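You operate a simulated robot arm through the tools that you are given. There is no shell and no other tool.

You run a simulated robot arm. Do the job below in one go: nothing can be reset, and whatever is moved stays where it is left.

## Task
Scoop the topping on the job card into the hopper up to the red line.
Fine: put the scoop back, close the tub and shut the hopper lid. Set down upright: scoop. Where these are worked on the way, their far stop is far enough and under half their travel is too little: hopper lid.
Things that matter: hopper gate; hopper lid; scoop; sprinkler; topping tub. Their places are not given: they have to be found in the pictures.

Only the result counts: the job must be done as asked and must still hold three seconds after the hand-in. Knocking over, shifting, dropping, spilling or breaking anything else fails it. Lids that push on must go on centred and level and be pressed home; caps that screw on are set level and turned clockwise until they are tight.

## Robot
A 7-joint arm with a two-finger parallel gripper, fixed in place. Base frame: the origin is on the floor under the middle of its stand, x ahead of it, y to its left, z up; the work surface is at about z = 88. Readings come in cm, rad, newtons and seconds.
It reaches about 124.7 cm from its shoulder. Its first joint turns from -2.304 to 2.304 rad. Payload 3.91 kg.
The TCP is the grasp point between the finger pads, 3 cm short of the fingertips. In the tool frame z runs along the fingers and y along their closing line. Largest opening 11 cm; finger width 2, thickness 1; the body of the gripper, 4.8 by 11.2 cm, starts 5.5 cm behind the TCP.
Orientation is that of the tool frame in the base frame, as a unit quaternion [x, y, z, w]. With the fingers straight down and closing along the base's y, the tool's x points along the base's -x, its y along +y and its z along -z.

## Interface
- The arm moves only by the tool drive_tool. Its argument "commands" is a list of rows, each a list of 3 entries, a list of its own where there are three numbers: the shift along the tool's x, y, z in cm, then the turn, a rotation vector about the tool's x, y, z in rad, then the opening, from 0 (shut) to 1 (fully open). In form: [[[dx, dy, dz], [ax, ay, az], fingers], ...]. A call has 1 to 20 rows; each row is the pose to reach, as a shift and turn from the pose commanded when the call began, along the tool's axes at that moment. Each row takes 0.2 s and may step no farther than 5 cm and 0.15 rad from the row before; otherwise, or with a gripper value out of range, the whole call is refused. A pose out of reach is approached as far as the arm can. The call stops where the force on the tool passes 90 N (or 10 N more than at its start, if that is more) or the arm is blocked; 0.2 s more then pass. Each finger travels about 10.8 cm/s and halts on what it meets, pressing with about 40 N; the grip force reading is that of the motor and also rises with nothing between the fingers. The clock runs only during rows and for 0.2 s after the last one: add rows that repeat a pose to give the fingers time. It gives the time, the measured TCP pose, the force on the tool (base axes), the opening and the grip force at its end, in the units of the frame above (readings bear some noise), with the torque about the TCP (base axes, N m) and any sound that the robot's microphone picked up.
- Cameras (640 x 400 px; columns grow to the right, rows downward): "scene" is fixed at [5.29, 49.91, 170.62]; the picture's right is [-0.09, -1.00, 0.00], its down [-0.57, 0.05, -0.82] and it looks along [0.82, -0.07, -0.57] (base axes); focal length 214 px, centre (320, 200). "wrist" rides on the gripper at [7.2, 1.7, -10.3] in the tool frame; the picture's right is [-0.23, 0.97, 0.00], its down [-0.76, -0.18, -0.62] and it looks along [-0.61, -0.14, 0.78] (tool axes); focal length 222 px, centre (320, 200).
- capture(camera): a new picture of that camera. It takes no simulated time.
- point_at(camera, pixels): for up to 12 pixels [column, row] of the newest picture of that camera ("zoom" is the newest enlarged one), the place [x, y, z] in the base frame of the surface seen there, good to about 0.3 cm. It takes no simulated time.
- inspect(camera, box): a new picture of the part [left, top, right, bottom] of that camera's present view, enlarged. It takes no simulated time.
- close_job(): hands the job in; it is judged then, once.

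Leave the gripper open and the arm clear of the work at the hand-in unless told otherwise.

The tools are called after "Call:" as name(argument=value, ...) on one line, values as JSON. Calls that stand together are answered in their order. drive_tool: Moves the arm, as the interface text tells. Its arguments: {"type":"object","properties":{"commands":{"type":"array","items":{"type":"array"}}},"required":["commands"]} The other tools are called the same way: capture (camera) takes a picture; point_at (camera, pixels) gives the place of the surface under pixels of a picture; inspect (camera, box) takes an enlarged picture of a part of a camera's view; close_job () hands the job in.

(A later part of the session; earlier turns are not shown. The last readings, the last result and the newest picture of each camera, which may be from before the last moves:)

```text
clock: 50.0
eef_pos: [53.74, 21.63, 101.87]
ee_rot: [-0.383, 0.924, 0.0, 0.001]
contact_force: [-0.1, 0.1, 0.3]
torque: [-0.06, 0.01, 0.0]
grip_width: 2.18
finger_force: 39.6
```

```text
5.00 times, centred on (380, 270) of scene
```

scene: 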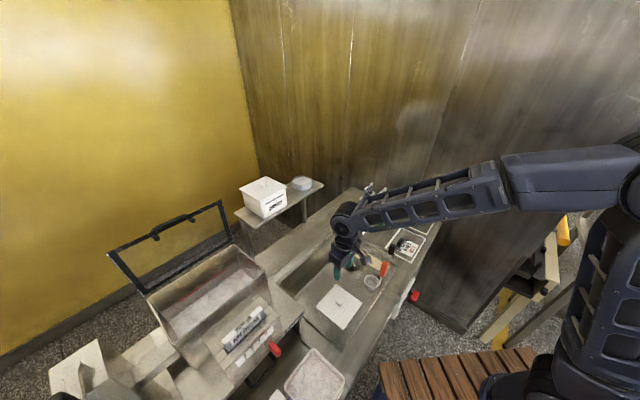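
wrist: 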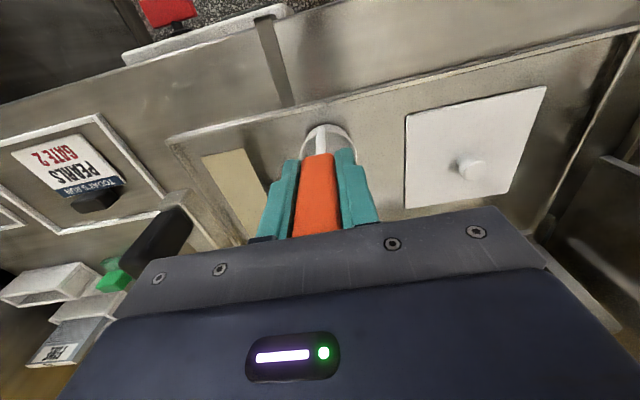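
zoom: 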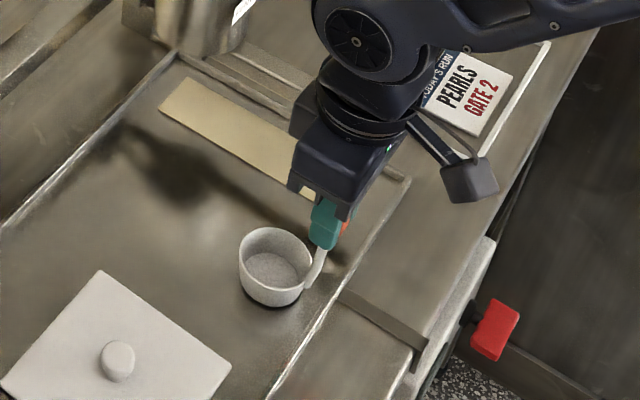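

The scoop's grip is held (2.18 cm). I'll lift it gently by 15 cm.

Call:
drive_tool(commands=[[[0, 0, -0.4], [0, 0, 0], 0], [[0, 0, -1.2], [0, 0, 0], 0], [[0, 0, -2.6], [0, 0, 0], 0], [[0, 0, -4.6], [0, 0, 0], 0], [[0, 0, -7], [0, 0, 0], 0], [[0, 0, -9.6], [0, 0, 0], 0], [[0, 0, -12], [0, 0, 0], 0], [[0, 0, -14], [0, 0, 0], 0], [[0, 0, -15], [0, 0, 0], 0]])

Call:
capture(camera="wrist")

Call:
inspect(camera="wrist", box=[270, 100, 390, 240])

Call:
inspect(camera="scene", box=[330, 200, 430, 290])

```text
clock: 52.0
eef_pos: [53.91, 21.39, 117.05]
ee_rot: [-0.383, 0.924, 0.0, -0.001]
contact_force: [0.4, 0.4, -1.6]
torque: [0.01, 0.02, 0.0]
grip_width: 2.15
finger_force: 40.4
```

```text
taken
```

wrist: 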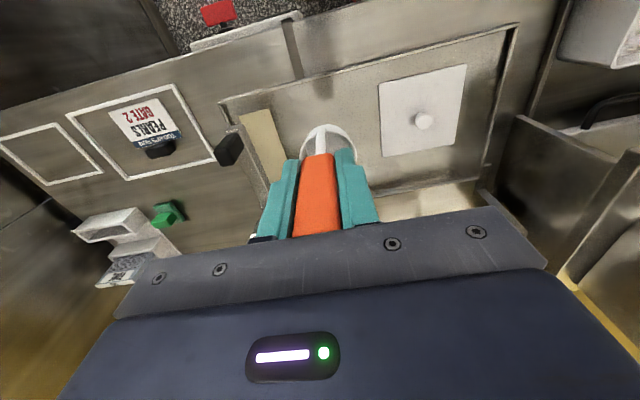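

```text
2.86 times, centred on (330, 170) of wrist
```

zoom: 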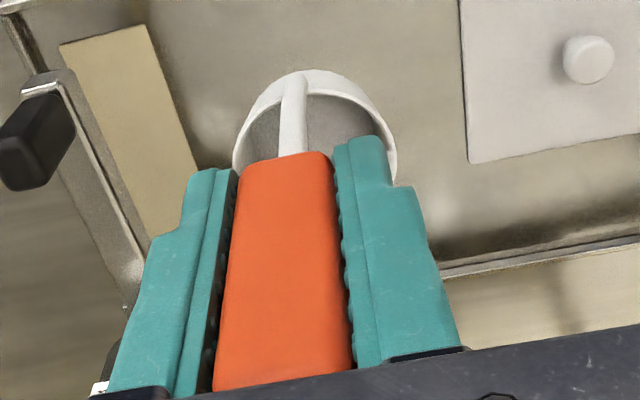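

```text
4.44 times, centred on (380, 245) of scene
```

zoom: 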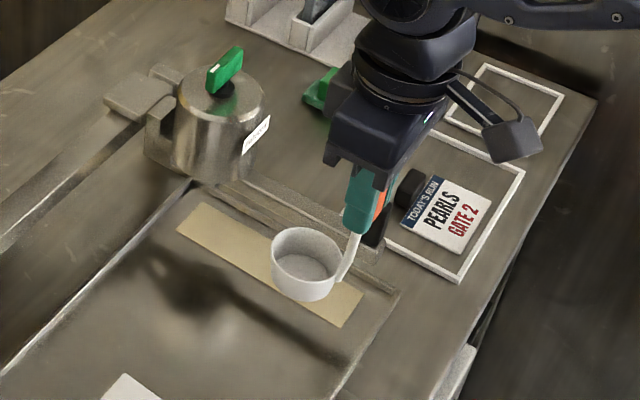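

The scoop is up and level. I'll measure the cup relative to the hand.

Call:
point_at(camera="zoom", pixels=[[274, 245], [305, 229], [339, 258], [302, 278], [305, 265], [320, 255], [305, 290], [305, 296], [350, 250], [340, 272], [285, 290], [330, 290]])

```text
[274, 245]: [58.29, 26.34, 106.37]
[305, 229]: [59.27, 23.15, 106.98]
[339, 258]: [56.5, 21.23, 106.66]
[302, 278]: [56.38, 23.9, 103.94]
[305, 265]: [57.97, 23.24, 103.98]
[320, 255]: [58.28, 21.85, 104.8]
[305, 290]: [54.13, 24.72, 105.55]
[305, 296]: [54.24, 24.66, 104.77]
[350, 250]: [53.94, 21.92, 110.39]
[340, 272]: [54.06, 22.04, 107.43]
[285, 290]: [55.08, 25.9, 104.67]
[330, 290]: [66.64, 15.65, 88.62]
```

The cup rim is 10 cm below the TCP, its bottom 13.5 cm below, and its centre 3.8 cm toward (+x,+y). I'll carry the empty scoop over to the PEARLS tub, to TCP about (21.9, 47.4, 118).

Call:
drive_tool(commands=[[[0.2, 2.0, -0.5], [0, 0, 0], 0], [[0.5, 5.5, -1], [0, 0, 0], 0], [[1.0, 9.8, -1], [0, 0, 0], 0], [[1.5, 14.2, -1], [0, 0, 0], 0], [[2, 18.6, -1], [0, 0, 0], 0], [[2.5, 23, -1], [0, 0, 0], 0], [[3, 27.4, -1], [0, 0, 0], 0], [[3.4, 31.8, -1], [0, 0, 0], 0], [[3.8, 36, -1], [0, 0, 0], 0], [[4.1, 39.2, -1], [0, 0, 0], 0], [[4.24, 41, -1], [0, 0, 0], 0], [[4.24, 41, -1], [0, 0, 0], 0]])

Call:
capture(camera="wrist")

Call:
inspect(camera="scene", box=[260, 320, 370, 400])

```text
clock: 54.6
eef_pos: [21.58, 47.5, 118.27]
ee_rot: [-0.383, 0.924, 0.0, 0.001]
contact_force: [0.1, -0.2, -1.7]
torque: [-0.02, 0.01, 0.01]
grip_width: 2.16
finger_force: 40.1
```

```text
taken
```

wrist: 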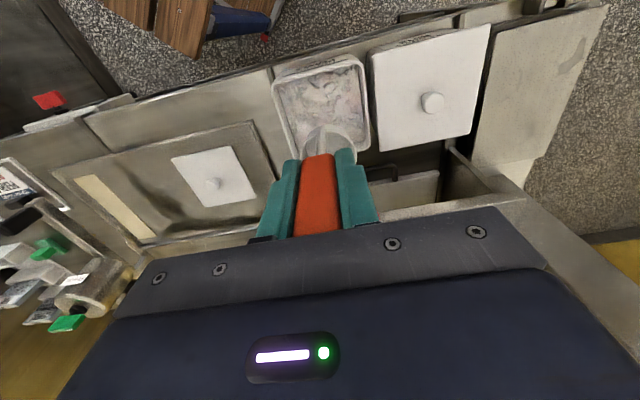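

```text
5.00 times, centred on (315, 360) of scene
```

zoom: 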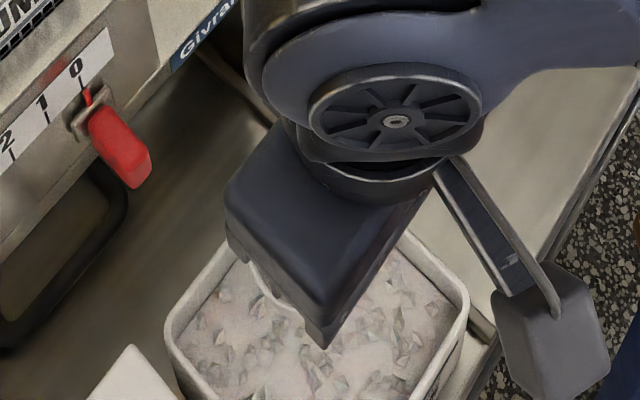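

I'll enlarge the tub in the wrist view and measure its inner rim.

Call:
inspect(camera="wrist", box=[250, 40, 390, 180])

Call:
point_at(camera="zoom", pixels=[[192, 170], [420, 100], [450, 285], [270, 330], [310, 200], [205, 160], [395, 85], [440, 270], [290, 130], [240, 240], [420, 250], [225, 100]])

```text
2.86 times, centred on (320, 110) of wrist
```

zoom: 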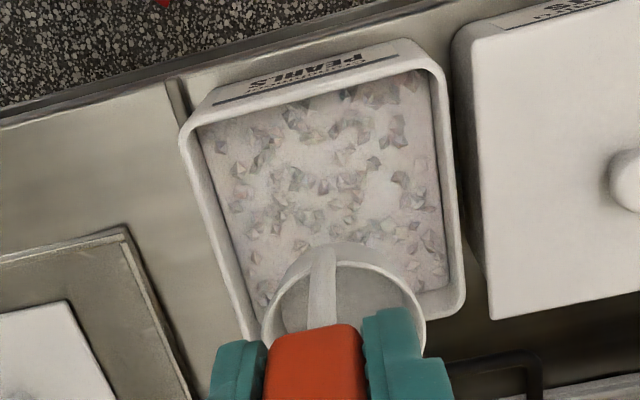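

```text
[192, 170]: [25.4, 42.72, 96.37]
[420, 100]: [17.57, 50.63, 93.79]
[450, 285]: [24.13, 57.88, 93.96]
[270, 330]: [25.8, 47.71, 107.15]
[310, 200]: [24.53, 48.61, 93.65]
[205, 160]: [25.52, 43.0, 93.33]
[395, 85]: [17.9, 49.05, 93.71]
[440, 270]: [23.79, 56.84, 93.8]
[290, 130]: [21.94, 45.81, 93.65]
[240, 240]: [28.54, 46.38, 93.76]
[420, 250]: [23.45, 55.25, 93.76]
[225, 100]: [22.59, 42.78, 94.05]
```

The tub's inner half width is about 5.4 cm around (24.2, 50). I'll dip the cup tilted 0.45 rad, sweep 3 cm through the pearls and level it at the bottom (cup bottom about z = 89.8).

Call:
drive_tool(commands=[[[0, -0.9, 0], [-0.11, 0, 0], 0], [[0, -1.8, 1], [-0.22, 0, 0], 0], [[0, -2.7, 3], [-0.34, 0, 0], 0], [[0, -3.6, 5], [-0.45, 0, 0], 0], [[0, -3.6, 8], [-0.45, 0, 0], 0], [[0, -3.6, 11], [-0.45, 0, 0], 0], [[0, -3.6, 13], [-0.45, 0, 0], 0], [[0, -3.6, 14.6], [-0.45, 0, 0], 0], [[0, -3.2, 14.8], [-0.34, 0, 0], 0], [[0, -2.6, 14.9], [-0.22, 0, 0], 0], [[0, -2.0, 14.9], [-0.11, 0, 0], 0], [[0, -1.5, 14.9], [0, 0, 0], 0], [[0, -1.5, 14.9], [0, 0, 0], 0]])

Call:
capture(camera="wrist")

Call:
inspect(camera="wrist", box=[230, 60, 410, 240])

```text
clock: 57.4
eef_pos: [23.01, 46.25, 103.25]
ee_rot: [-0.382, 0.924, 0.0, 0.001]
contact_force: [-1.3, 0.2, 13.5]
torque: [0.22, 0.01, 0.07]
grip_width: 2.19
finger_force: 40.1
```

```text
taken
```

wrist: 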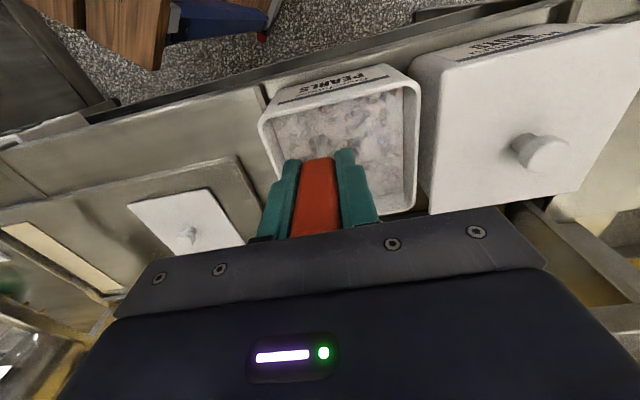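

```text
2.22 times, centred on (320, 150) of wrist
```

zoom: 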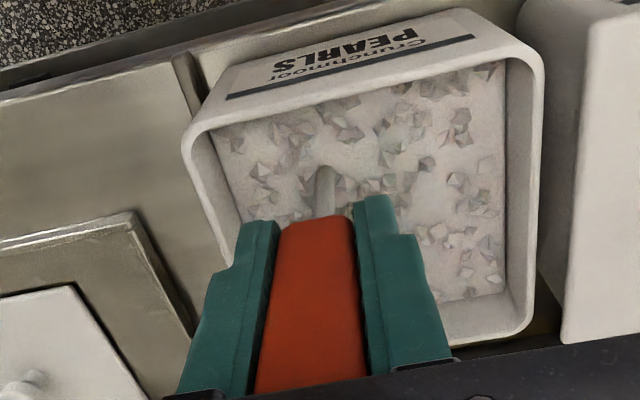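

The cup is under the surface with some resistance. I'll lift it slowly and level, to TCP z ≈ 113.

Call:
drive_tool(commands=[[[0, 0, -0.4], [0, 0, 0], 0], [[0, 0, -1.0], [0, 0, 0], 0], [[0, 0, -1.8], [0, 0, 0], 0], [[0, 0, -2.8], [0, 0, 0], 0], [[0, 0, -4], [0, 0, 0], 0], [[0, 0, -5.4], [0, 0, 0], 0], [[0, 0, -6.8], [0, 0, 0], 0], [[0, 0, -8.2], [0, 0, 0], 0], [[0, 0, -9.2], [0, 0, 0], 0], [[0, 0, -9.8], [0, 0, 0], 0]])

Call:
capture(camera="wrist")

Call:
inspect(camera="wrist", box=[230, 60, 410, 240])

Call:
inspect(camera="scene", box=[260, 320, 370, 400])

```text
clock: 59.6
eef_pos: [23.12, 46.48, 113.14]
ee_rot: [-0.383, 0.924, 0.0, 0.001]
contact_force: [-0.7, -0.2, -1.9]
torque: [-0.05, -0.01, -0.02]
grip_width: 2.19
finger_force: 40.3
```

```text
taken
```

wrist: 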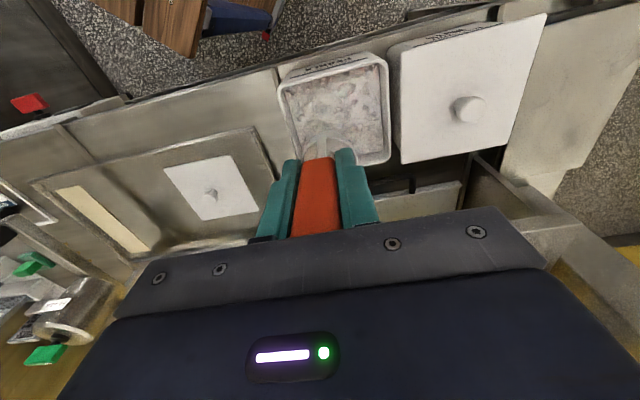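

```text
2.22 times, centred on (320, 150) of wrist
```

zoom: 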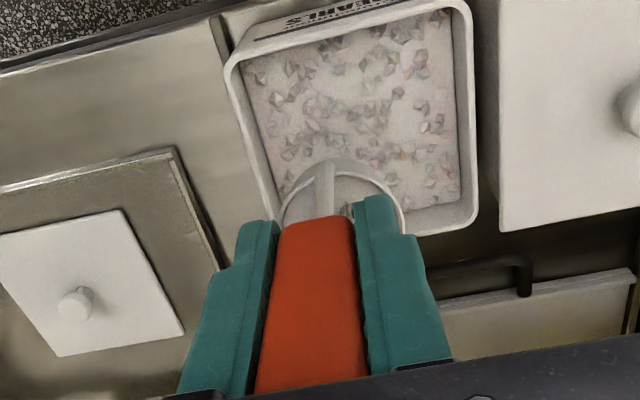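

```text
5.00 times, centred on (315, 360) of scene
```

zoom: 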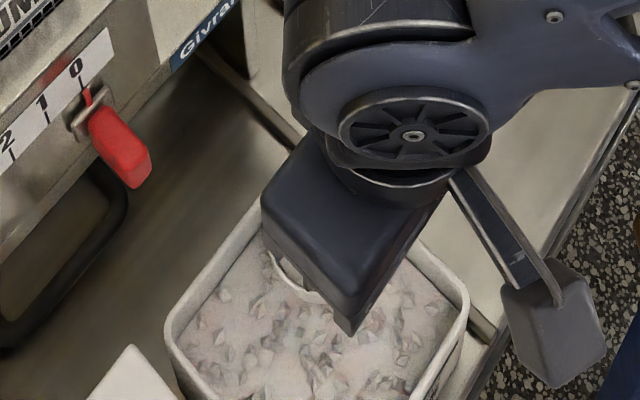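

I'll zoom into the cup to see whether it is filled.

Call:
inspect(camera="wrist", box=[290, 110, 370, 170])

Call:
point_at(camera="zoom", pixels=[[240, 240], [360, 240], [380, 200], [300, 200], [220, 260], [300, 60], [200, 200], [450, 200]])

```text
6.67 times, centred on (330, 140) of wrist
```

zoom: 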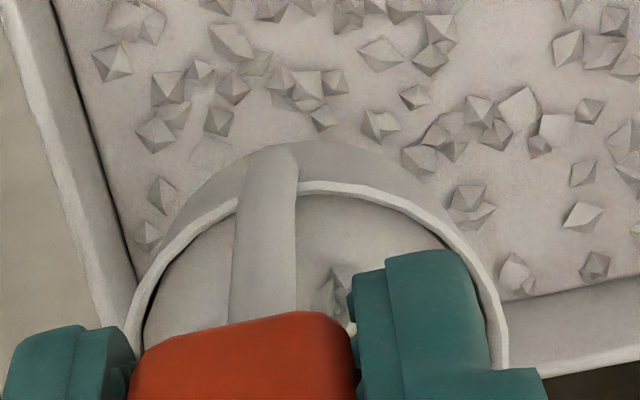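

```text
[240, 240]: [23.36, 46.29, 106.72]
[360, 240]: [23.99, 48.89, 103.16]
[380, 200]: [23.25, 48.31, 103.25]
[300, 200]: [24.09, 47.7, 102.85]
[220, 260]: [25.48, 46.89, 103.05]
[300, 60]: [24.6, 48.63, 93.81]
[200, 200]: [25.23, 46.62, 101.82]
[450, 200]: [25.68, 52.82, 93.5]
```

The cup is full to the rim (surface z ≈ 103.0, rim 103.1). I'll raise it straight up to TCP z ≈ 141, smoothly and level.

Call:
drive_tool(commands=[[[0, 0, -0.5], [0, 0, 0], 0], [[0, 0, -1.5], [0, 0, 0], 0], [[0, 0, -3], [0, 0, 0], 0], [[0, 0, -5], [0, 0, 0], 0], [[0, 0, -7.5], [0, 0, 0], 0], [[0, 0, -10], [0, 0, 0], 0], [[0, 0, -12.5], [0, 0, 0], 0], [[0, 0, -15], [0, 0, 0], 0], [[0, 0, -17.5], [0, 0, 0], 0], [[0, 0, -20], [0, 0, 0], 0], [[0, 0, -22.5], [0, 0, 0], 0], [[0, 0, -24.8], [0, 0, 0], 0], [[0, 0, -26.6], [0, 0, 0], 0], [[0, 0, -27.7], [0, 0, 0], 0], [[0, 0, -28], [0, 0, 0], 0]])

Call:
capture(camera="wrist")

Call:
capture(camera="scene")

```text
clock: 62.8
eef_pos: [22.96, 46.35, 140.99]
ee_rot: [-0.382, 0.924, 0.0, 0.001]
contact_force: [0.6, -0.5, -1.4]
torque: [-0.03, 0.04, -0.04]
grip_width: 2.16
finger_force: 40.5
```

```text
taken
```

wrist: 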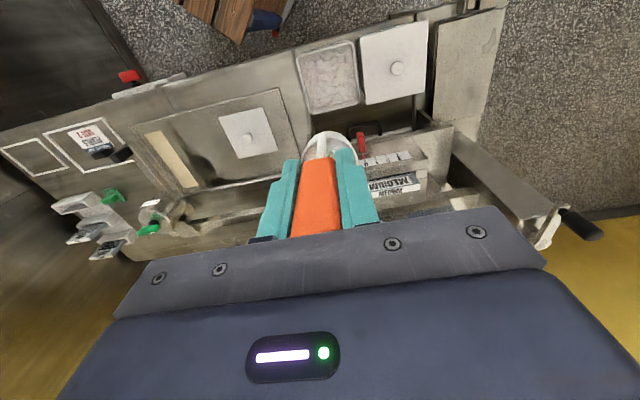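

```text
taken
```

scene: 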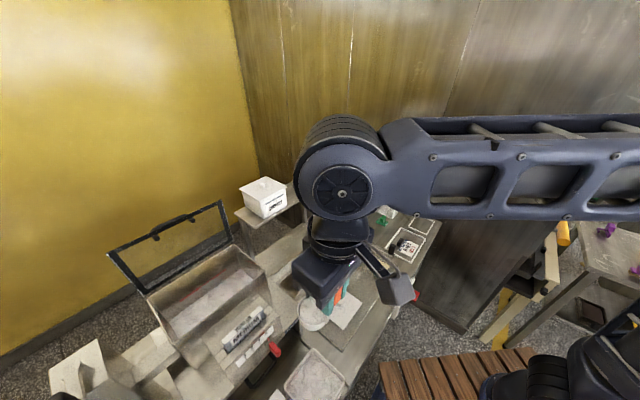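

The full scoop is at z = 141. I'll carry it over the hopper to TCP about (38, 72, 141).

Call:
drive_tool(commands=[[[-0.49, 0.13, 0], [0, 0, 0], 0], [[-1.55, 0.4, 0], [0, 0, 0], 0], [[-3.3, 0.86, 0], [0, 0, 0], 0], [[-5.6, 1.46, 0], [0, 0, 0], 0], [[-8.1, 2.1, 0], [0, 0, 0], 0], [[-10.6, 2.8, 0], [0, 0, 0], 0], [[-13.2, 3.4, 0], [0, 0, 0], 0], [[-15.7, 4.1, 0], [0, 0, 0], 0], [[-18.2, 4.7, 0], [0, 0, 0], 0], [[-20.7, 5.4, 0], [0, 0, 0], 0], [[-23.2, 6.0, 0], [0, 0, 0], 0], [[-25.5, 6.6, 0], [0, 0, 0], 0], [[-27.3, 7.1, 0], [0, 0, 0], 0], [[-28.4, 7.4, 0], [0, 0, 0], 0], [[-28.7, 7.46, 0], [0, 0, 0], 0]])

Call:
capture(camera="wrist")

Call:
capture(camera="scene")

```text
clock: 66.0
eef_pos: [38.12, 71.86, 141.24]
ee_rot: [-0.382, 0.924, 0.0, 0.0]
contact_force: [-0.2, 1.1, -1.3]
torque: [0.0, 0.01, -0.04]
grip_width: 2.17
finger_force: 40.0
```

```text
taken
```

wrist: 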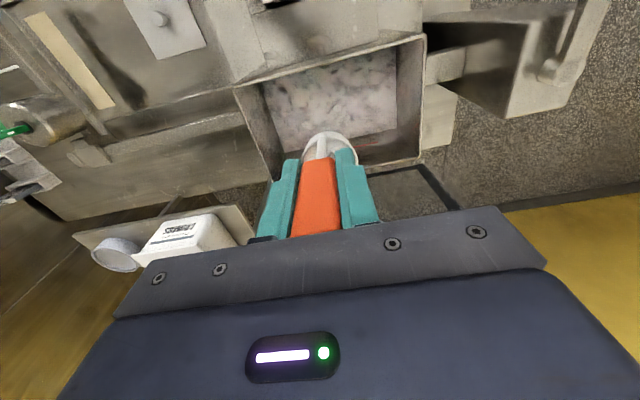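

```text
taken
```

scene: 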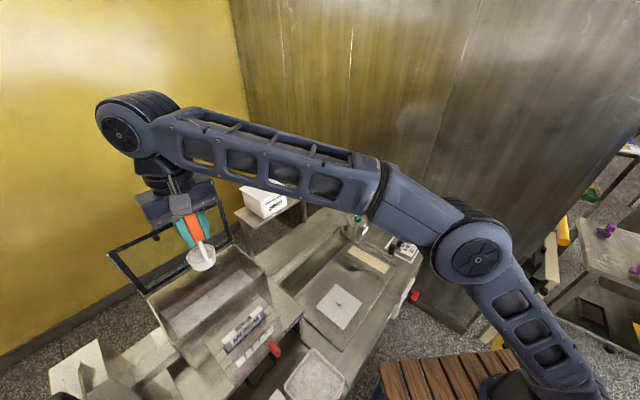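

The cup is over the hopper. I'll begin tipping it sideways about the cup centre to about 56° and check.

Call:
drive_tool(commands=[[[0, -1.63, -0.08], [-0.14, 0, 0], 0], [[0, -3.23, 0.06], [-0.28, 0, 0], 0], [[0, -4.77, 0.42], [-0.42, 0, 0], 0], [[0, -6.22, 0.99], [-0.56, 0, 0], 0], [[0, -7.54, 1.75], [-0.7, 0, 0], 0], [[0, -8.71, 2.69], [-0.84, 0, 0], 0], [[0, -9.72, 3.78], [-0.98, 0, 0], 0]])

Call:
capture(camera="scene")

Call:
inspect(camera="scene", box=[110, 190, 290, 330])

Call:
capture(camera="wrist")

```text
clock: 67.6
eef_pos: [44.76, 65.08, 137.61]
ee_rot: [-0.337, 0.815, 0.437, -0.179]
contact_force: [-0.5, 0.4, -0.6]
torque: [-0.09, -0.07, 0.0]
grip_width: 2.2
finger_force: 40.2
```

```text
taken
```

scene: 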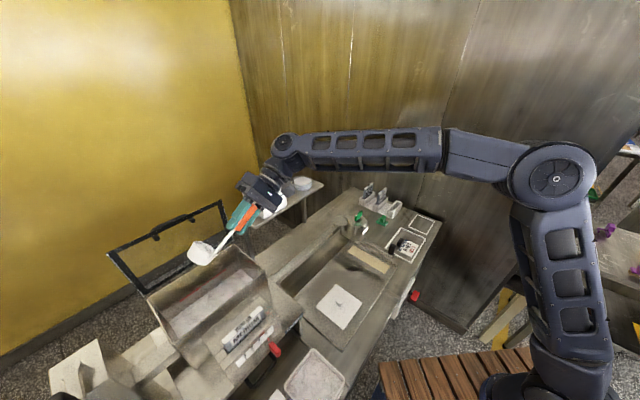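

```text
2.86 times, centred on (200, 260) of scene
```

zoom: 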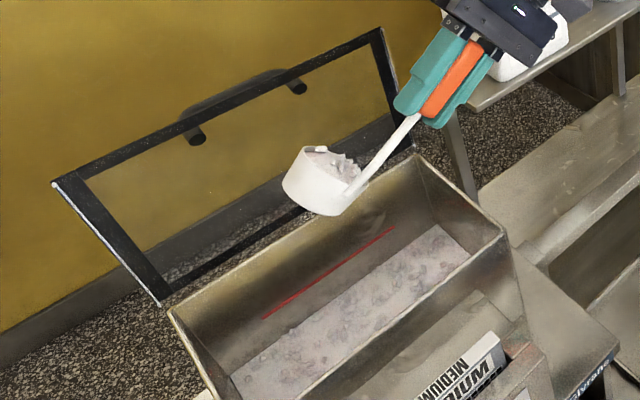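

```text
taken
```

wrist: 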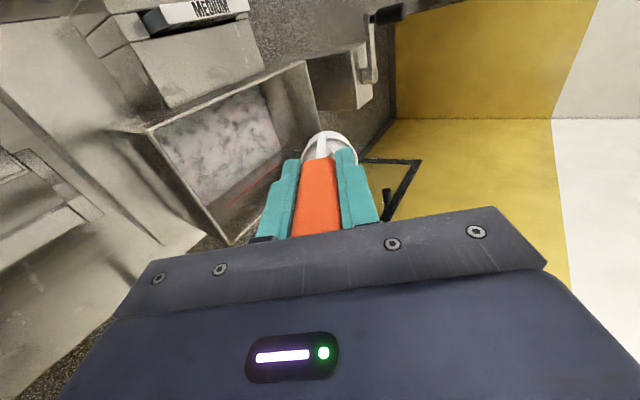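

The cup still holds its load at 56° of tilt, over the hopper. I'll continue tipping to about 88°.

Call:
drive_tool(commands=[[[0, -1.55, 0.06], [-0.14, 0, 0], 0], [[0, -3.15, 0.4], [-0.28, 0, 0], 0], [[0, -4.69, 0.97], [-0.42, 0, 0], 0], [[0, -6.13, 1.74], [-0.56, 0, 0], 0], [[0, -6.13, 1.74], [-0.56, 0, 0], 0]])

Call:
inspect(camera="scene", box=[110, 190, 290, 330])

Call:
capture(camera="scene")

```text
clock: 68.8
eef_pos: [46.1, 63.57, 131.42]
ee_rot: [-0.274, 0.663, 0.644, -0.265]
contact_force: [-0.7, 0.1, -1.2]
torque: [-0.09, -0.02, 0.0]
grip_width: 2.17
finger_force: 39.6
```

```text
2.86 times, centred on (200, 260) of scene
```

zoom: 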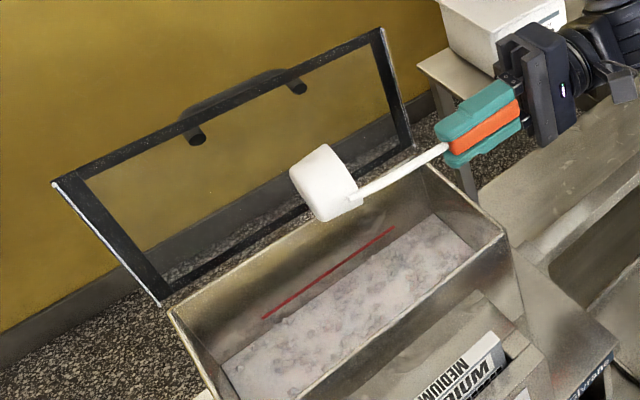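

```text
taken
```

scene: 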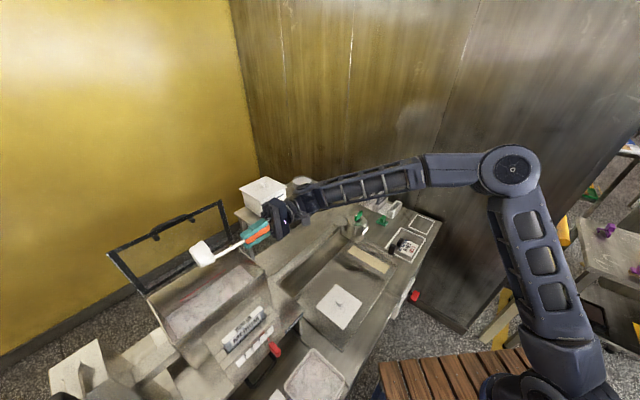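

The load seems to have poured out. I'll measure the hopper level now.

Call:
point_at(camera="scene", pixels=[[205, 305], [215, 295], [225, 288], [235, 282], [245, 277], [195, 312], [185, 318], [210, 300], [250, 273], [220, 285], [240, 286], [190, 308]])

Call:
inspect(camera="scene", box=[150, 240, 280, 340])

```text
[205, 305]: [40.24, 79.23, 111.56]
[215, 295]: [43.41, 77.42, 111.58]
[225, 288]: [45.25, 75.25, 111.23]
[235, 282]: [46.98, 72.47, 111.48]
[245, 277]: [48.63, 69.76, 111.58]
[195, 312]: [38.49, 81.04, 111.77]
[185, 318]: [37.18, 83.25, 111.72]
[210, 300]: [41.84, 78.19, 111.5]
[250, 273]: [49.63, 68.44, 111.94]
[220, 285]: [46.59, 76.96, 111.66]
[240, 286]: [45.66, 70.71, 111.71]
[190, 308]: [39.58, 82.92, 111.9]
```

```text
4.00 times, centred on (215, 290) of scene
```

zoom: 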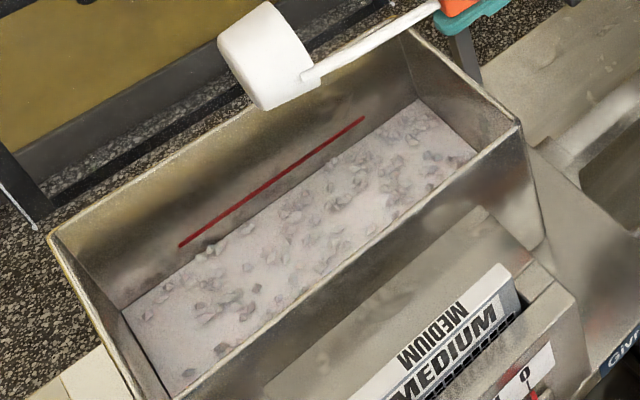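

One scoop raised the level from 109.4 to about 111.6; the red line is at about 113.6, so a second full scoop should just reach it. I'll tip a bit further to empty the cup fully and check.

Call:
drive_tool(commands=[[[0, -1.64, 0.11], [-0.14, 0, 0], 0], [[0, -3.24, 0.45], [-0.28, 0, 0], 0], [[0, -3.24, 0.45], [-0.28, 0, 0], 0], [[0, -3.24, 0.45], [-0.28, 0, 0], 0]])

Call:
inspect(camera="scene", box=[150, 220, 290, 330])

Call:
point_at(camera="scene", pixels=[[205, 305], [215, 295], [225, 288], [235, 282], [245, 277], [195, 312], [185, 318], [210, 300], [250, 273], [220, 285], [240, 286], [190, 308]])

Call:
capture(camera="wrist")

```text
clock: 69.8
eef_pos: [46.01, 63.94, 128.25]
ee_rot: [-0.235, 0.566, 0.73, -0.302]
contact_force: [-0.1, 0.7, -1.4]
torque: [-0.08, -0.02, -0.01]
grip_width: 2.21
finger_force: 40.2
```

```text
3.64 times, centred on (220, 275) of scene
```

zoom: 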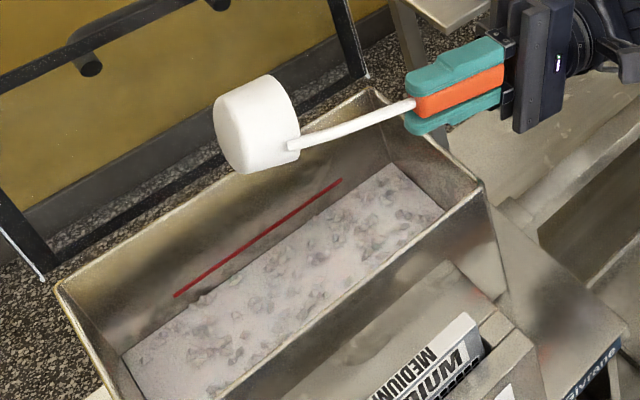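

```text
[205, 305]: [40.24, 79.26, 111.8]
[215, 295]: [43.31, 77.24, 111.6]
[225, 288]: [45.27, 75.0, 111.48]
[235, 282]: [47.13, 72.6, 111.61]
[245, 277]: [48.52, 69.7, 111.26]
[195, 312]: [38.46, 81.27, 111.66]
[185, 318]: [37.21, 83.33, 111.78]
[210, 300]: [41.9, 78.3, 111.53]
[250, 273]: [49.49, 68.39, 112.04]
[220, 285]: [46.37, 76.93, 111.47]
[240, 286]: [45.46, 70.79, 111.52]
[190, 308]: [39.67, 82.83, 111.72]
```

```text
taken
```

wrist: 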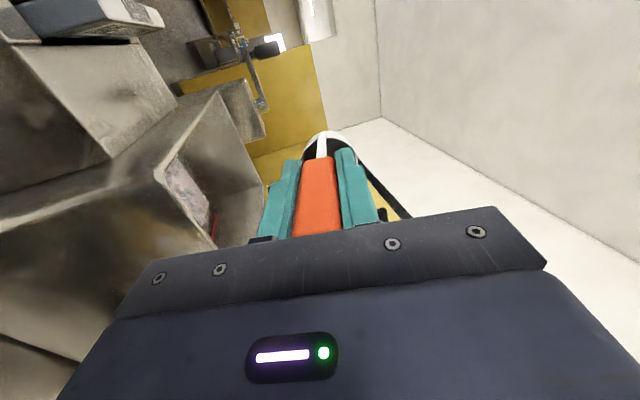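

The level reads about 111.6 and the cup is empty. I'll reverse the tipping motion back to upright.

Call:
drive_tool(commands=[[[0, 1.63, 0.12], [0.14, 0, 0], 0], [[0, 3.24, 0.46], [0.28, 0, 0], 0], [[0, 4.78, 1.02], [0.42, 0, 0], 0], [[0, 6.22, 1.79], [0.56, 0, 0], 0], [[0, 7.54, 2.76], [0.7, 0, 0], 0], [[0, 8.62, 3.87], [0.84, 0, 0], 0], [[0, 9.43, 5.11], [0.98, 0, 0], 0], [[0, 10.05, 6.48], [1.12, 0, 0], 0], [[0, 10.46, 7.95], [1.26, 0, 0], 0], [[0, 10.66, 9.49], [1.4, 0, 0], 0], [[0, 10.64, 11.08], [1.54, 0, 0], 0], [[0, 10.37, 12.66], [1.68, 0, 0], 0], [[0, 9.89, 14.22], [1.82, 0, 0], 0]])

Call:
capture(camera="scene")

Call:
capture(camera="wrist")

```text
clock: 72.6
eef_pos: [38.09, 71.94, 141.16]
ee_rot: [-0.382, 0.924, -0.001, 0.002]
contact_force: [0.3, -0.8, -1.5]
torque: [0.04, 0.11, -0.01]
grip_width: 2.15
finger_force: 39.4
```

```text
taken
```

scene: 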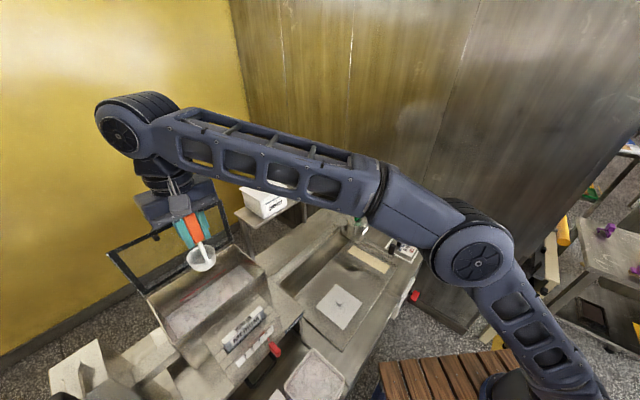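

```text
taken
```

wrist: 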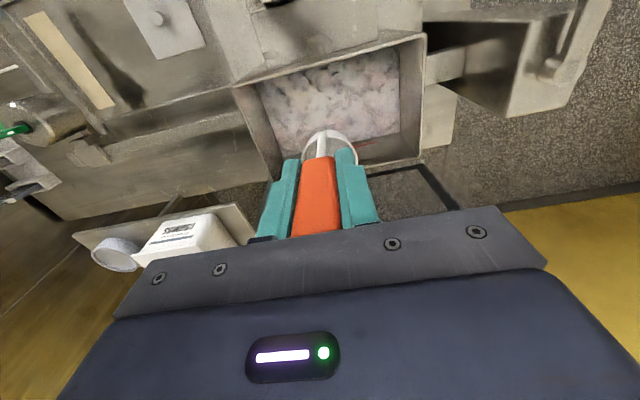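

Back upright. Before the second scoop I'll measure the red line and the level more closely.

Call:
inspect(camera="scene", box=[150, 250, 270, 340])

```text
4.44 times, centred on (210, 295) of scene
```

zoom: 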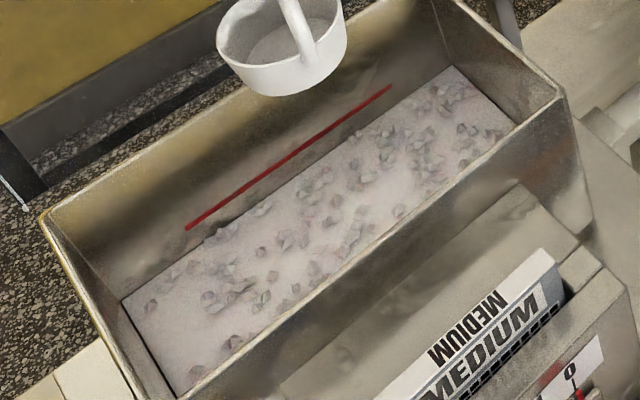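

Call:
point_at(camera="zoom", pixels=[[200, 217], [230, 198], [260, 178], [290, 157], [320, 136], [350, 114], [380, 93], [220, 240], [300, 185], [360, 140], [420, 95], [250, 215]])

Call:
point_at(camera="zoom", pixels=[[240, 260], [300, 220], [350, 185], [400, 150], [450, 120], [200, 300], [170, 330], [480, 140], [430, 170], [330, 240], [260, 290], [150, 300]])

```text
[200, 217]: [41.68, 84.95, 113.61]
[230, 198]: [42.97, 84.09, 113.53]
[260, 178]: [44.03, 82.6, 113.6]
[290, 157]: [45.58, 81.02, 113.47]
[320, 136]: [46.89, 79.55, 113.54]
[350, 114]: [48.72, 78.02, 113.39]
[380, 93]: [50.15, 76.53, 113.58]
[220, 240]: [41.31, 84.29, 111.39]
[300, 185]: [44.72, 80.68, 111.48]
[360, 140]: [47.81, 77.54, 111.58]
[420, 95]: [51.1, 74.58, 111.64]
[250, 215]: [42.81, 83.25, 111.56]
```

```text
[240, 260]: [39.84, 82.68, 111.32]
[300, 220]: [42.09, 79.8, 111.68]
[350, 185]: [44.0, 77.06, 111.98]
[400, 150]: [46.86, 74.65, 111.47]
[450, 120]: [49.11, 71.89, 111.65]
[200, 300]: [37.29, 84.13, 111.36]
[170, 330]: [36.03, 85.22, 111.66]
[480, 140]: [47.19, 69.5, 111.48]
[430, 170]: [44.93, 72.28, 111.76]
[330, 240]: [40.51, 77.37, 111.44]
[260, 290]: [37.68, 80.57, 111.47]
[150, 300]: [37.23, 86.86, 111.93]
```

The level averages 111.6 and the red line 113.5; the first scoop raised it by about 2.1, so one more equal scoop fits. I'll go back over the tub to TCP z = 118.

Call:
drive_tool(commands=[[[1.5, -0.3, 0], [0, 0, 0], 0], [[4.5, -0.9, 0], [0, 0, 0], 0], [[8.5, -1.7, 0], [0, 0, 0], 0], [[12.7, -2.5, 0], [0, 0, 0], 0], [[16.9, -3.3, 0], [0, 0, 0], 0], [[21, -4.1, 0], [0, 0, 0], 0], [[24.8, -4.8, 0], [0, 0, 0], 0], [[27.6, -5.4, 0.5], [0, 0, 0], 0], [[28.95, -5.6, 2], [0, 0, 0], 0], [[28.95, -5.6, 5], [0, 0, 0], 0], [[28.95, -5.6, 9], [0, 0, 0], 0], [[28.95, -5.6, 13], [0, 0, 0], 0], [[28.95, -5.6, 17], [0, 0, 0], 0], [[28.95, -5.6, 20.5], [0, 0, 0], 0], [[28.95, -5.6, 22.5], [0, 0, 0], 0], [[28.95, -5.6, 22.9], [0, 0, 0], 0]])

Call:
capture(camera="wrist")

Call:
inspect(camera="wrist", box=[250, 40, 390, 180])

Call:
inspect(camera="scene", box=[260, 320, 370, 400])

```text
clock: 76.0
eef_pos: [21.52, 47.32, 118.17]
ee_rot: [-0.382, 0.924, 0.0, 0.0]
contact_force: [-1.1, 0.3, -0.8]
torque: [-0.02, 0.02, -0.03]
grip_width: 2.17
finger_force: 40.1
```

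```text
taken
```

wrist: 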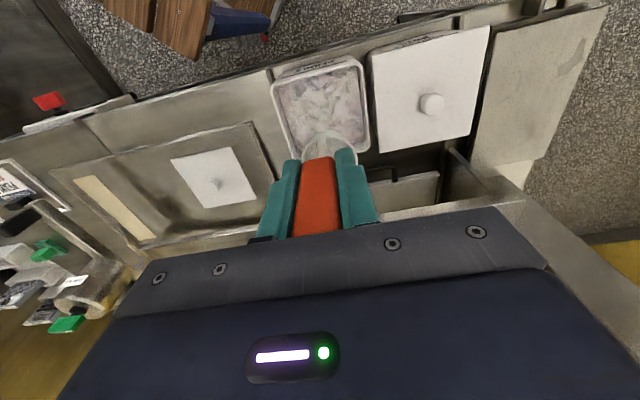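

```text
2.86 times, centred on (320, 110) of wrist
```

zoom: 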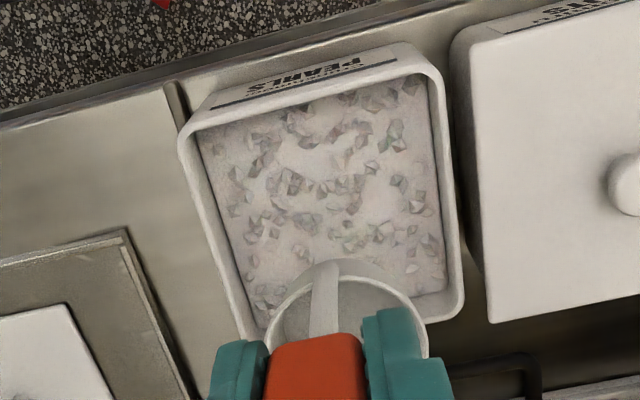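

```text
5.00 times, centred on (315, 360) of scene
```

zoom: 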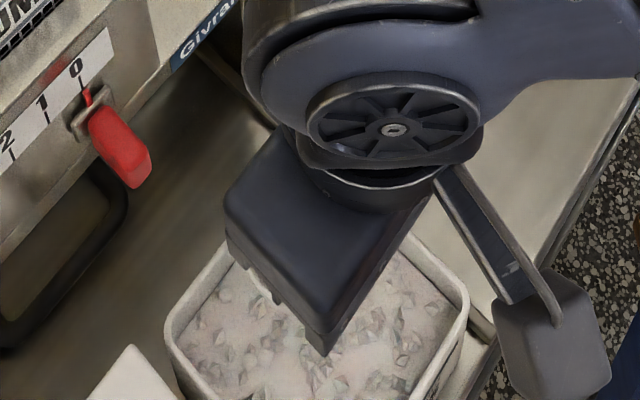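

The cup seems to have shifted slightly in the grip since the first dip. I'll measure the cup rim and tub level from this view.

Call:
inspect(camera="wrist", box=[285, 110, 365, 170])

Call:
point_at(camera="zoom", pixels=[[200, 200], [260, 165], [340, 160], [420, 190], [470, 230], [490, 280], [180, 260], [400, 230], [240, 250], [310, 150], [350, 60], [300, 60]])

```text
6.67 times, centred on (325, 140) of wrist
```

zoom: 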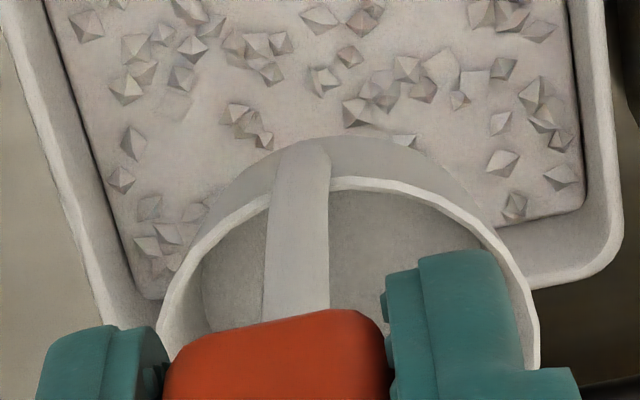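

```text
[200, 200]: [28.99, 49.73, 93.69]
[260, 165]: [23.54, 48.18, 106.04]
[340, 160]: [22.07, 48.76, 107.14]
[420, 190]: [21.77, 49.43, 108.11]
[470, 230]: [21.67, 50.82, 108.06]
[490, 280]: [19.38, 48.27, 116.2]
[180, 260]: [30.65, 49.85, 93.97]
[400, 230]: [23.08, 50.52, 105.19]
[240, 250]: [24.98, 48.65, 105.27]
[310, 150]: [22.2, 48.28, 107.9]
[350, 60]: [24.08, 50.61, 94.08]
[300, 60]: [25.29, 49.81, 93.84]
```

The cup is still at the same height, only pivoted a few degrees. The tub level is about 93.85. I'll repeat the same dip.

Call:
drive_tool(commands=[[[0, -0.9, 0], [-0.11, 0, 0], 0], [[0, -1.8, 1], [-0.22, 0, 0], 0], [[0, -2.7, 3], [-0.34, 0, 0], 0], [[0, -3.6, 5], [-0.45, 0, 0], 0], [[0, -3.6, 8], [-0.45, 0, 0], 0], [[0, -3.6, 11], [-0.45, 0, 0], 0], [[0, -3.6, 13], [-0.45, 0, 0], 0], [[0, -3.6, 14.6], [-0.45, 0, 0], 0], [[0, -3.2, 14.8], [-0.34, 0, 0], 0], [[0, -2.6, 14.9], [-0.22, 0, 0], 0], [[0, -2.0, 14.9], [-0.11, 0, 0], 0], [[0, -1.5, 14.8], [0, 0, 0], 0], [[0, -1.5, 14.8], [0, 0, 0], 0]])

Call:
inspect(camera="wrist", box=[230, 60, 410, 240])

```text
clock: 78.8
eef_pos: [22.73, 46.33, 103.33]
ee_rot: [-0.382, 0.924, -0.001, 0.0]
contact_force: [-0.6, -0.9, 9.6]
torque: [0.15, -0.02, 0.06]
grip_width: 2.17
finger_force: 39.9
```

```text
2.22 times, centred on (320, 150) of wrist
```

zoom: 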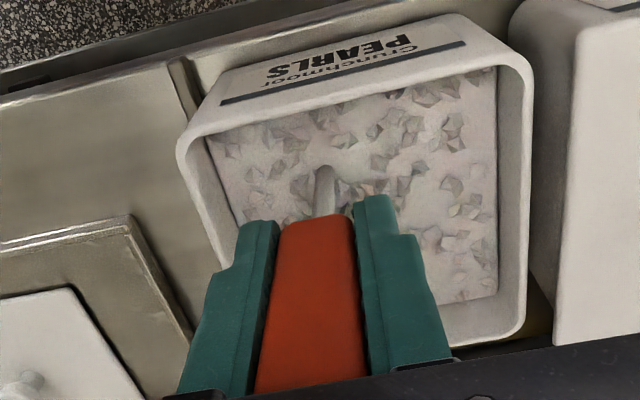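

The cup is under again. I'll lift slowly and check the load.

Call:
drive_tool(commands=[[[0, 0, -0.4], [0, 0, 0], 0], [[0, 0, -1.0], [0, 0, 0], 0], [[0, 0, -1.8], [0, 0, 0], 0], [[0, 0, -2.8], [0, 0, 0], 0], [[0, 0, -4], [0, 0, 0], 0], [[0, 0, -5.4], [0, 0, 0], 0], [[0, 0, -6.8], [0, 0, 0], 0], [[0, 0, -8.2], [0, 0, 0], 0], [[0, 0, -9.2], [0, 0, 0], 0], [[0, 0, -9.8], [0, 0, 0], 0]])

Call:
capture(camera="wrist")

Call:
inspect(camera="wrist", box=[290, 110, 370, 170])

Call:
point_at(camera="zoom", pixels=[[200, 260], [360, 240], [380, 210], [320, 200], [220, 260], [300, 60], [200, 220], [400, 220]])

```text
clock: 81.0
eef_pos: [22.4, 46.55, 113.28]
ee_rot: [-0.383, 0.924, -0.001, 0.0]
contact_force: [-0.2, -0.5, -1.0]
torque: [-0.05, 0.02, 0.0]
grip_width: 2.17
finger_force: 39.8
```

```text
taken
```

wrist: 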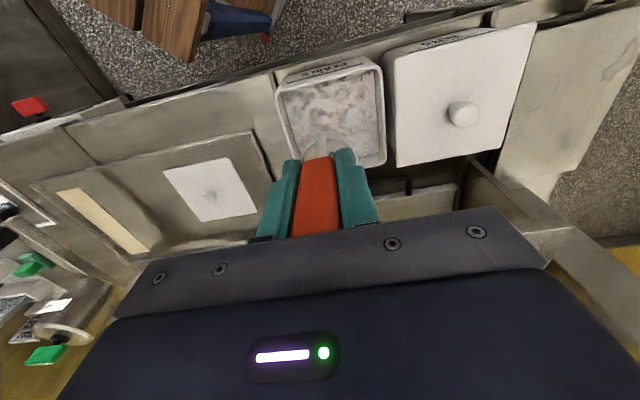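

```text
6.67 times, centred on (330, 140) of wrist
```

zoom: 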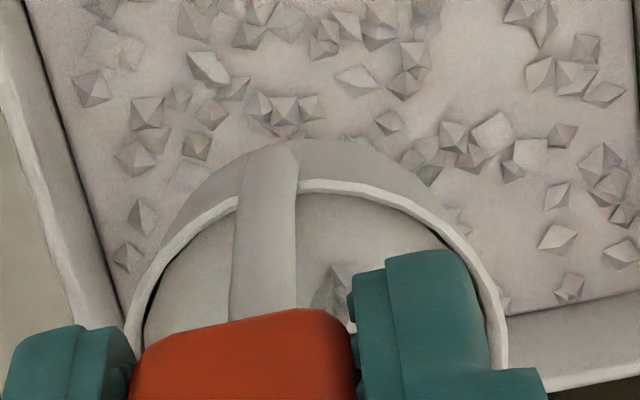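

```text
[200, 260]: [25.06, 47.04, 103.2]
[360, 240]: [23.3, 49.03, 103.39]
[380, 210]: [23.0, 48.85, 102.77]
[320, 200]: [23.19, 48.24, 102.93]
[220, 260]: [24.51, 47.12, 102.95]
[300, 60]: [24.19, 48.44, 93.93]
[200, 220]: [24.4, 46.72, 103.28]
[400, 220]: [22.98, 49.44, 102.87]
```

The second load is the same: full to the rim. I'll lift it to z = 141 again.

Call:
drive_tool(commands=[[[0, 0, -0.5], [0, 0, 0], 0], [[0, 0, -1.5], [0, 0, 0], 0], [[0, 0, -3], [0, 0, 0], 0], [[0, 0, -5], [0, 0, 0], 0], [[0, 0, -7.5], [0, 0, 0], 0], [[0, 0, -10], [0, 0, 0], 0], [[0, 0, -12.5], [0, 0, 0], 0], [[0, 0, -15], [0, 0, 0], 0], [[0, 0, -17.5], [0, 0, 0], 0], [[0, 0, -20], [0, 0, 0], 0], [[0, 0, -22.5], [0, 0, 0], 0], [[0, 0, -24.8], [0, 0, 0], 0], [[0, 0, -26.6], [0, 0, 0], 0], [[0, 0, -27.6], [0, 0, 0], 0], [[0, 0, -27.9], [0, 0, 0], 0]])

Call:
drive_tool(commands=[[[-0.49, 0.12, 0], [0, 0, 0], 0], [[-1.55, 0.37, 0], [0, 0, 0], 0], [[-3.3, 0.8, 0], [0, 0, 0], 0], [[-5.6, 1.35, 0], [0, 0, 0], 0], [[-8.1, 1.95, 0], [0, 0, 0], 0], [[-10.6, 2.6, 0], [0, 0, 0], 0], [[-13.2, 3.2, 0], [0, 0, 0], 0], [[-15.7, 3.8, 0], [0, 0, 0], 0], [[-18.2, 4.4, 0], [0, 0, 0], 0], [[-20.7, 5.0, 0], [0, 0, 0], 0], [[-23.2, 5.6, 0], [0, 0, 0], 0], [[-25.6, 6.1, 0], [0, 0, 0], 0], [[-27.5, 6.6, 0], [0, 0, 0], 0], [[-28.6, 6.85, 0], [0, 0, 0], 0], [[-29, 6.92, 0], [0, 0, 0], 0]])

Call:
capture(camera="scene")

Call:
capture(camera="wrist")

```text
clock: 84.2
eef_pos: [22.63, 46.46, 141.14]
ee_rot: [-0.383, 0.924, 0.001, 0.001]
contact_force: [0.8, -0.5, -1.4]
torque: [-0.03, 0.06, 0.0]
grip_width: 2.18
finger_force: 40.0
```

```text
clock: 87.4
eef_pos: [38.14, 71.87, 141.26]
ee_rot: [-0.382, 0.924, 0.0, 0.0]
contact_force: [-0.2, 0.0, -0.9]
torque: [-0.02, 0.03, 0.05]
grip_width: 2.17
finger_force: 39.8
```

```text
taken
```

scene: 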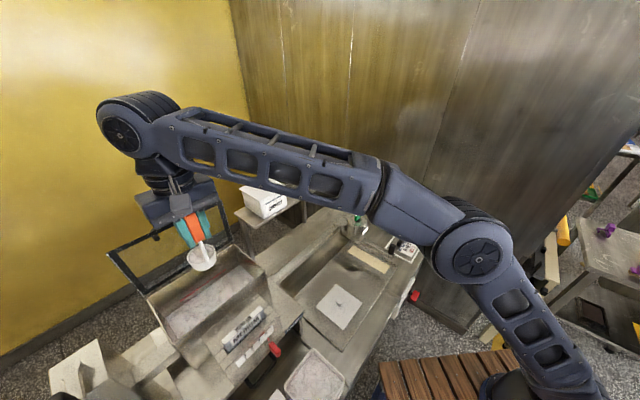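

```text
taken
```

wrist: 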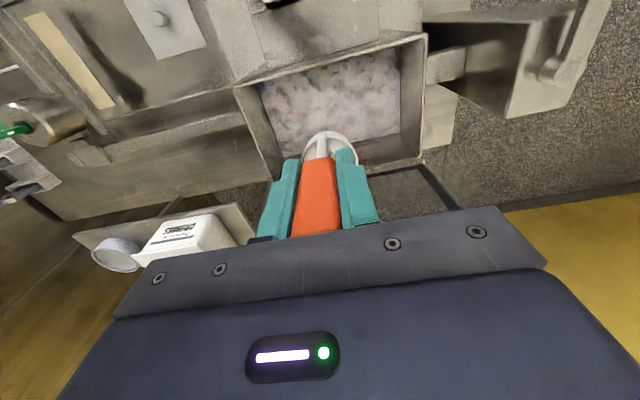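

Same position as before with the second load. I'll tip in the same way, first to 56°.

Call:
drive_tool(commands=[[[0, -1.63, -0.08], [-0.14, 0, 0], 0], [[0, -3.23, 0.06], [-0.28, 0, 0], 0], [[0, -4.77, 0.42], [-0.42, 0, 0], 0], [[0, -6.22, 0.99], [-0.56, 0, 0], 0], [[0, -7.54, 1.75], [-0.7, 0, 0], 0], [[0, -8.71, 2.69], [-0.84, 0, 0], 0], [[0, -9.72, 3.78], [-0.98, 0, 0], 0]])

Call:
drive_tool(commands=[[[0, -0.8, 0.03], [-0.07, 0, 0], 0], [[0, -1.55, 0.06], [-0.14, 0, 0], 0], [[0, -2.36, 0.22], [-0.21, 0, 0], 0]])

Call:
inspect(camera="scene", box=[150, 220, 290, 330])

Call:
point_at(camera="scene", pixels=[[205, 305], [215, 295], [225, 288], [235, 282], [245, 277], [195, 312], [185, 318], [210, 300], [220, 285], [240, 286], [190, 308]])

```text
clock: 89.0
eef_pos: [45.03, 65.11, 137.55]
ee_rot: [-0.338, 0.815, 0.436, -0.179]
contact_force: [-1.4, 1.1, -1.4]
torque: [-0.11, -0.07, -0.03]
grip_width: 2.17
finger_force: 40.4
```

```text
clock: 89.8
eef_pos: [45.91, 64.19, 135.24]
ee_rot: [-0.317, 0.765, 0.519, -0.214]
contact_force: [-0.2, 0.2, -1.5]
torque: [-0.1, -0.06, -0.02]
grip_width: 2.18
finger_force: 40.2
```

```text
3.64 times, centred on (220, 275) of scene
```

zoom: 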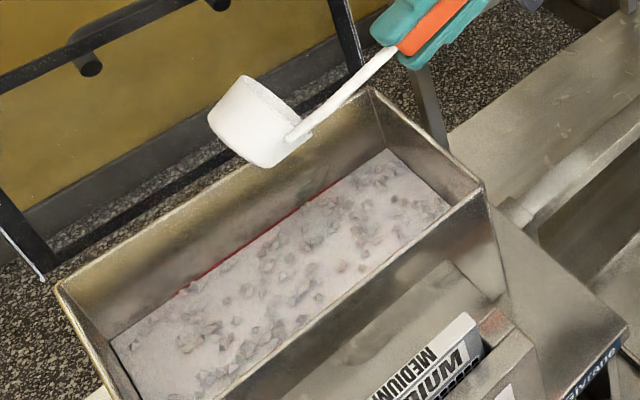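

```text
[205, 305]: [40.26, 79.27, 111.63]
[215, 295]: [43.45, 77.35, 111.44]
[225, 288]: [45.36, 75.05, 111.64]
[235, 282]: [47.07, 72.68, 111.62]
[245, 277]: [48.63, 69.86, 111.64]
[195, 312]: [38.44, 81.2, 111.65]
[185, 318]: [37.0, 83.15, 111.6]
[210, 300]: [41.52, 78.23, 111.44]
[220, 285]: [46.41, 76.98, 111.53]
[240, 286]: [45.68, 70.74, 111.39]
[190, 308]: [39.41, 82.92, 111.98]
```

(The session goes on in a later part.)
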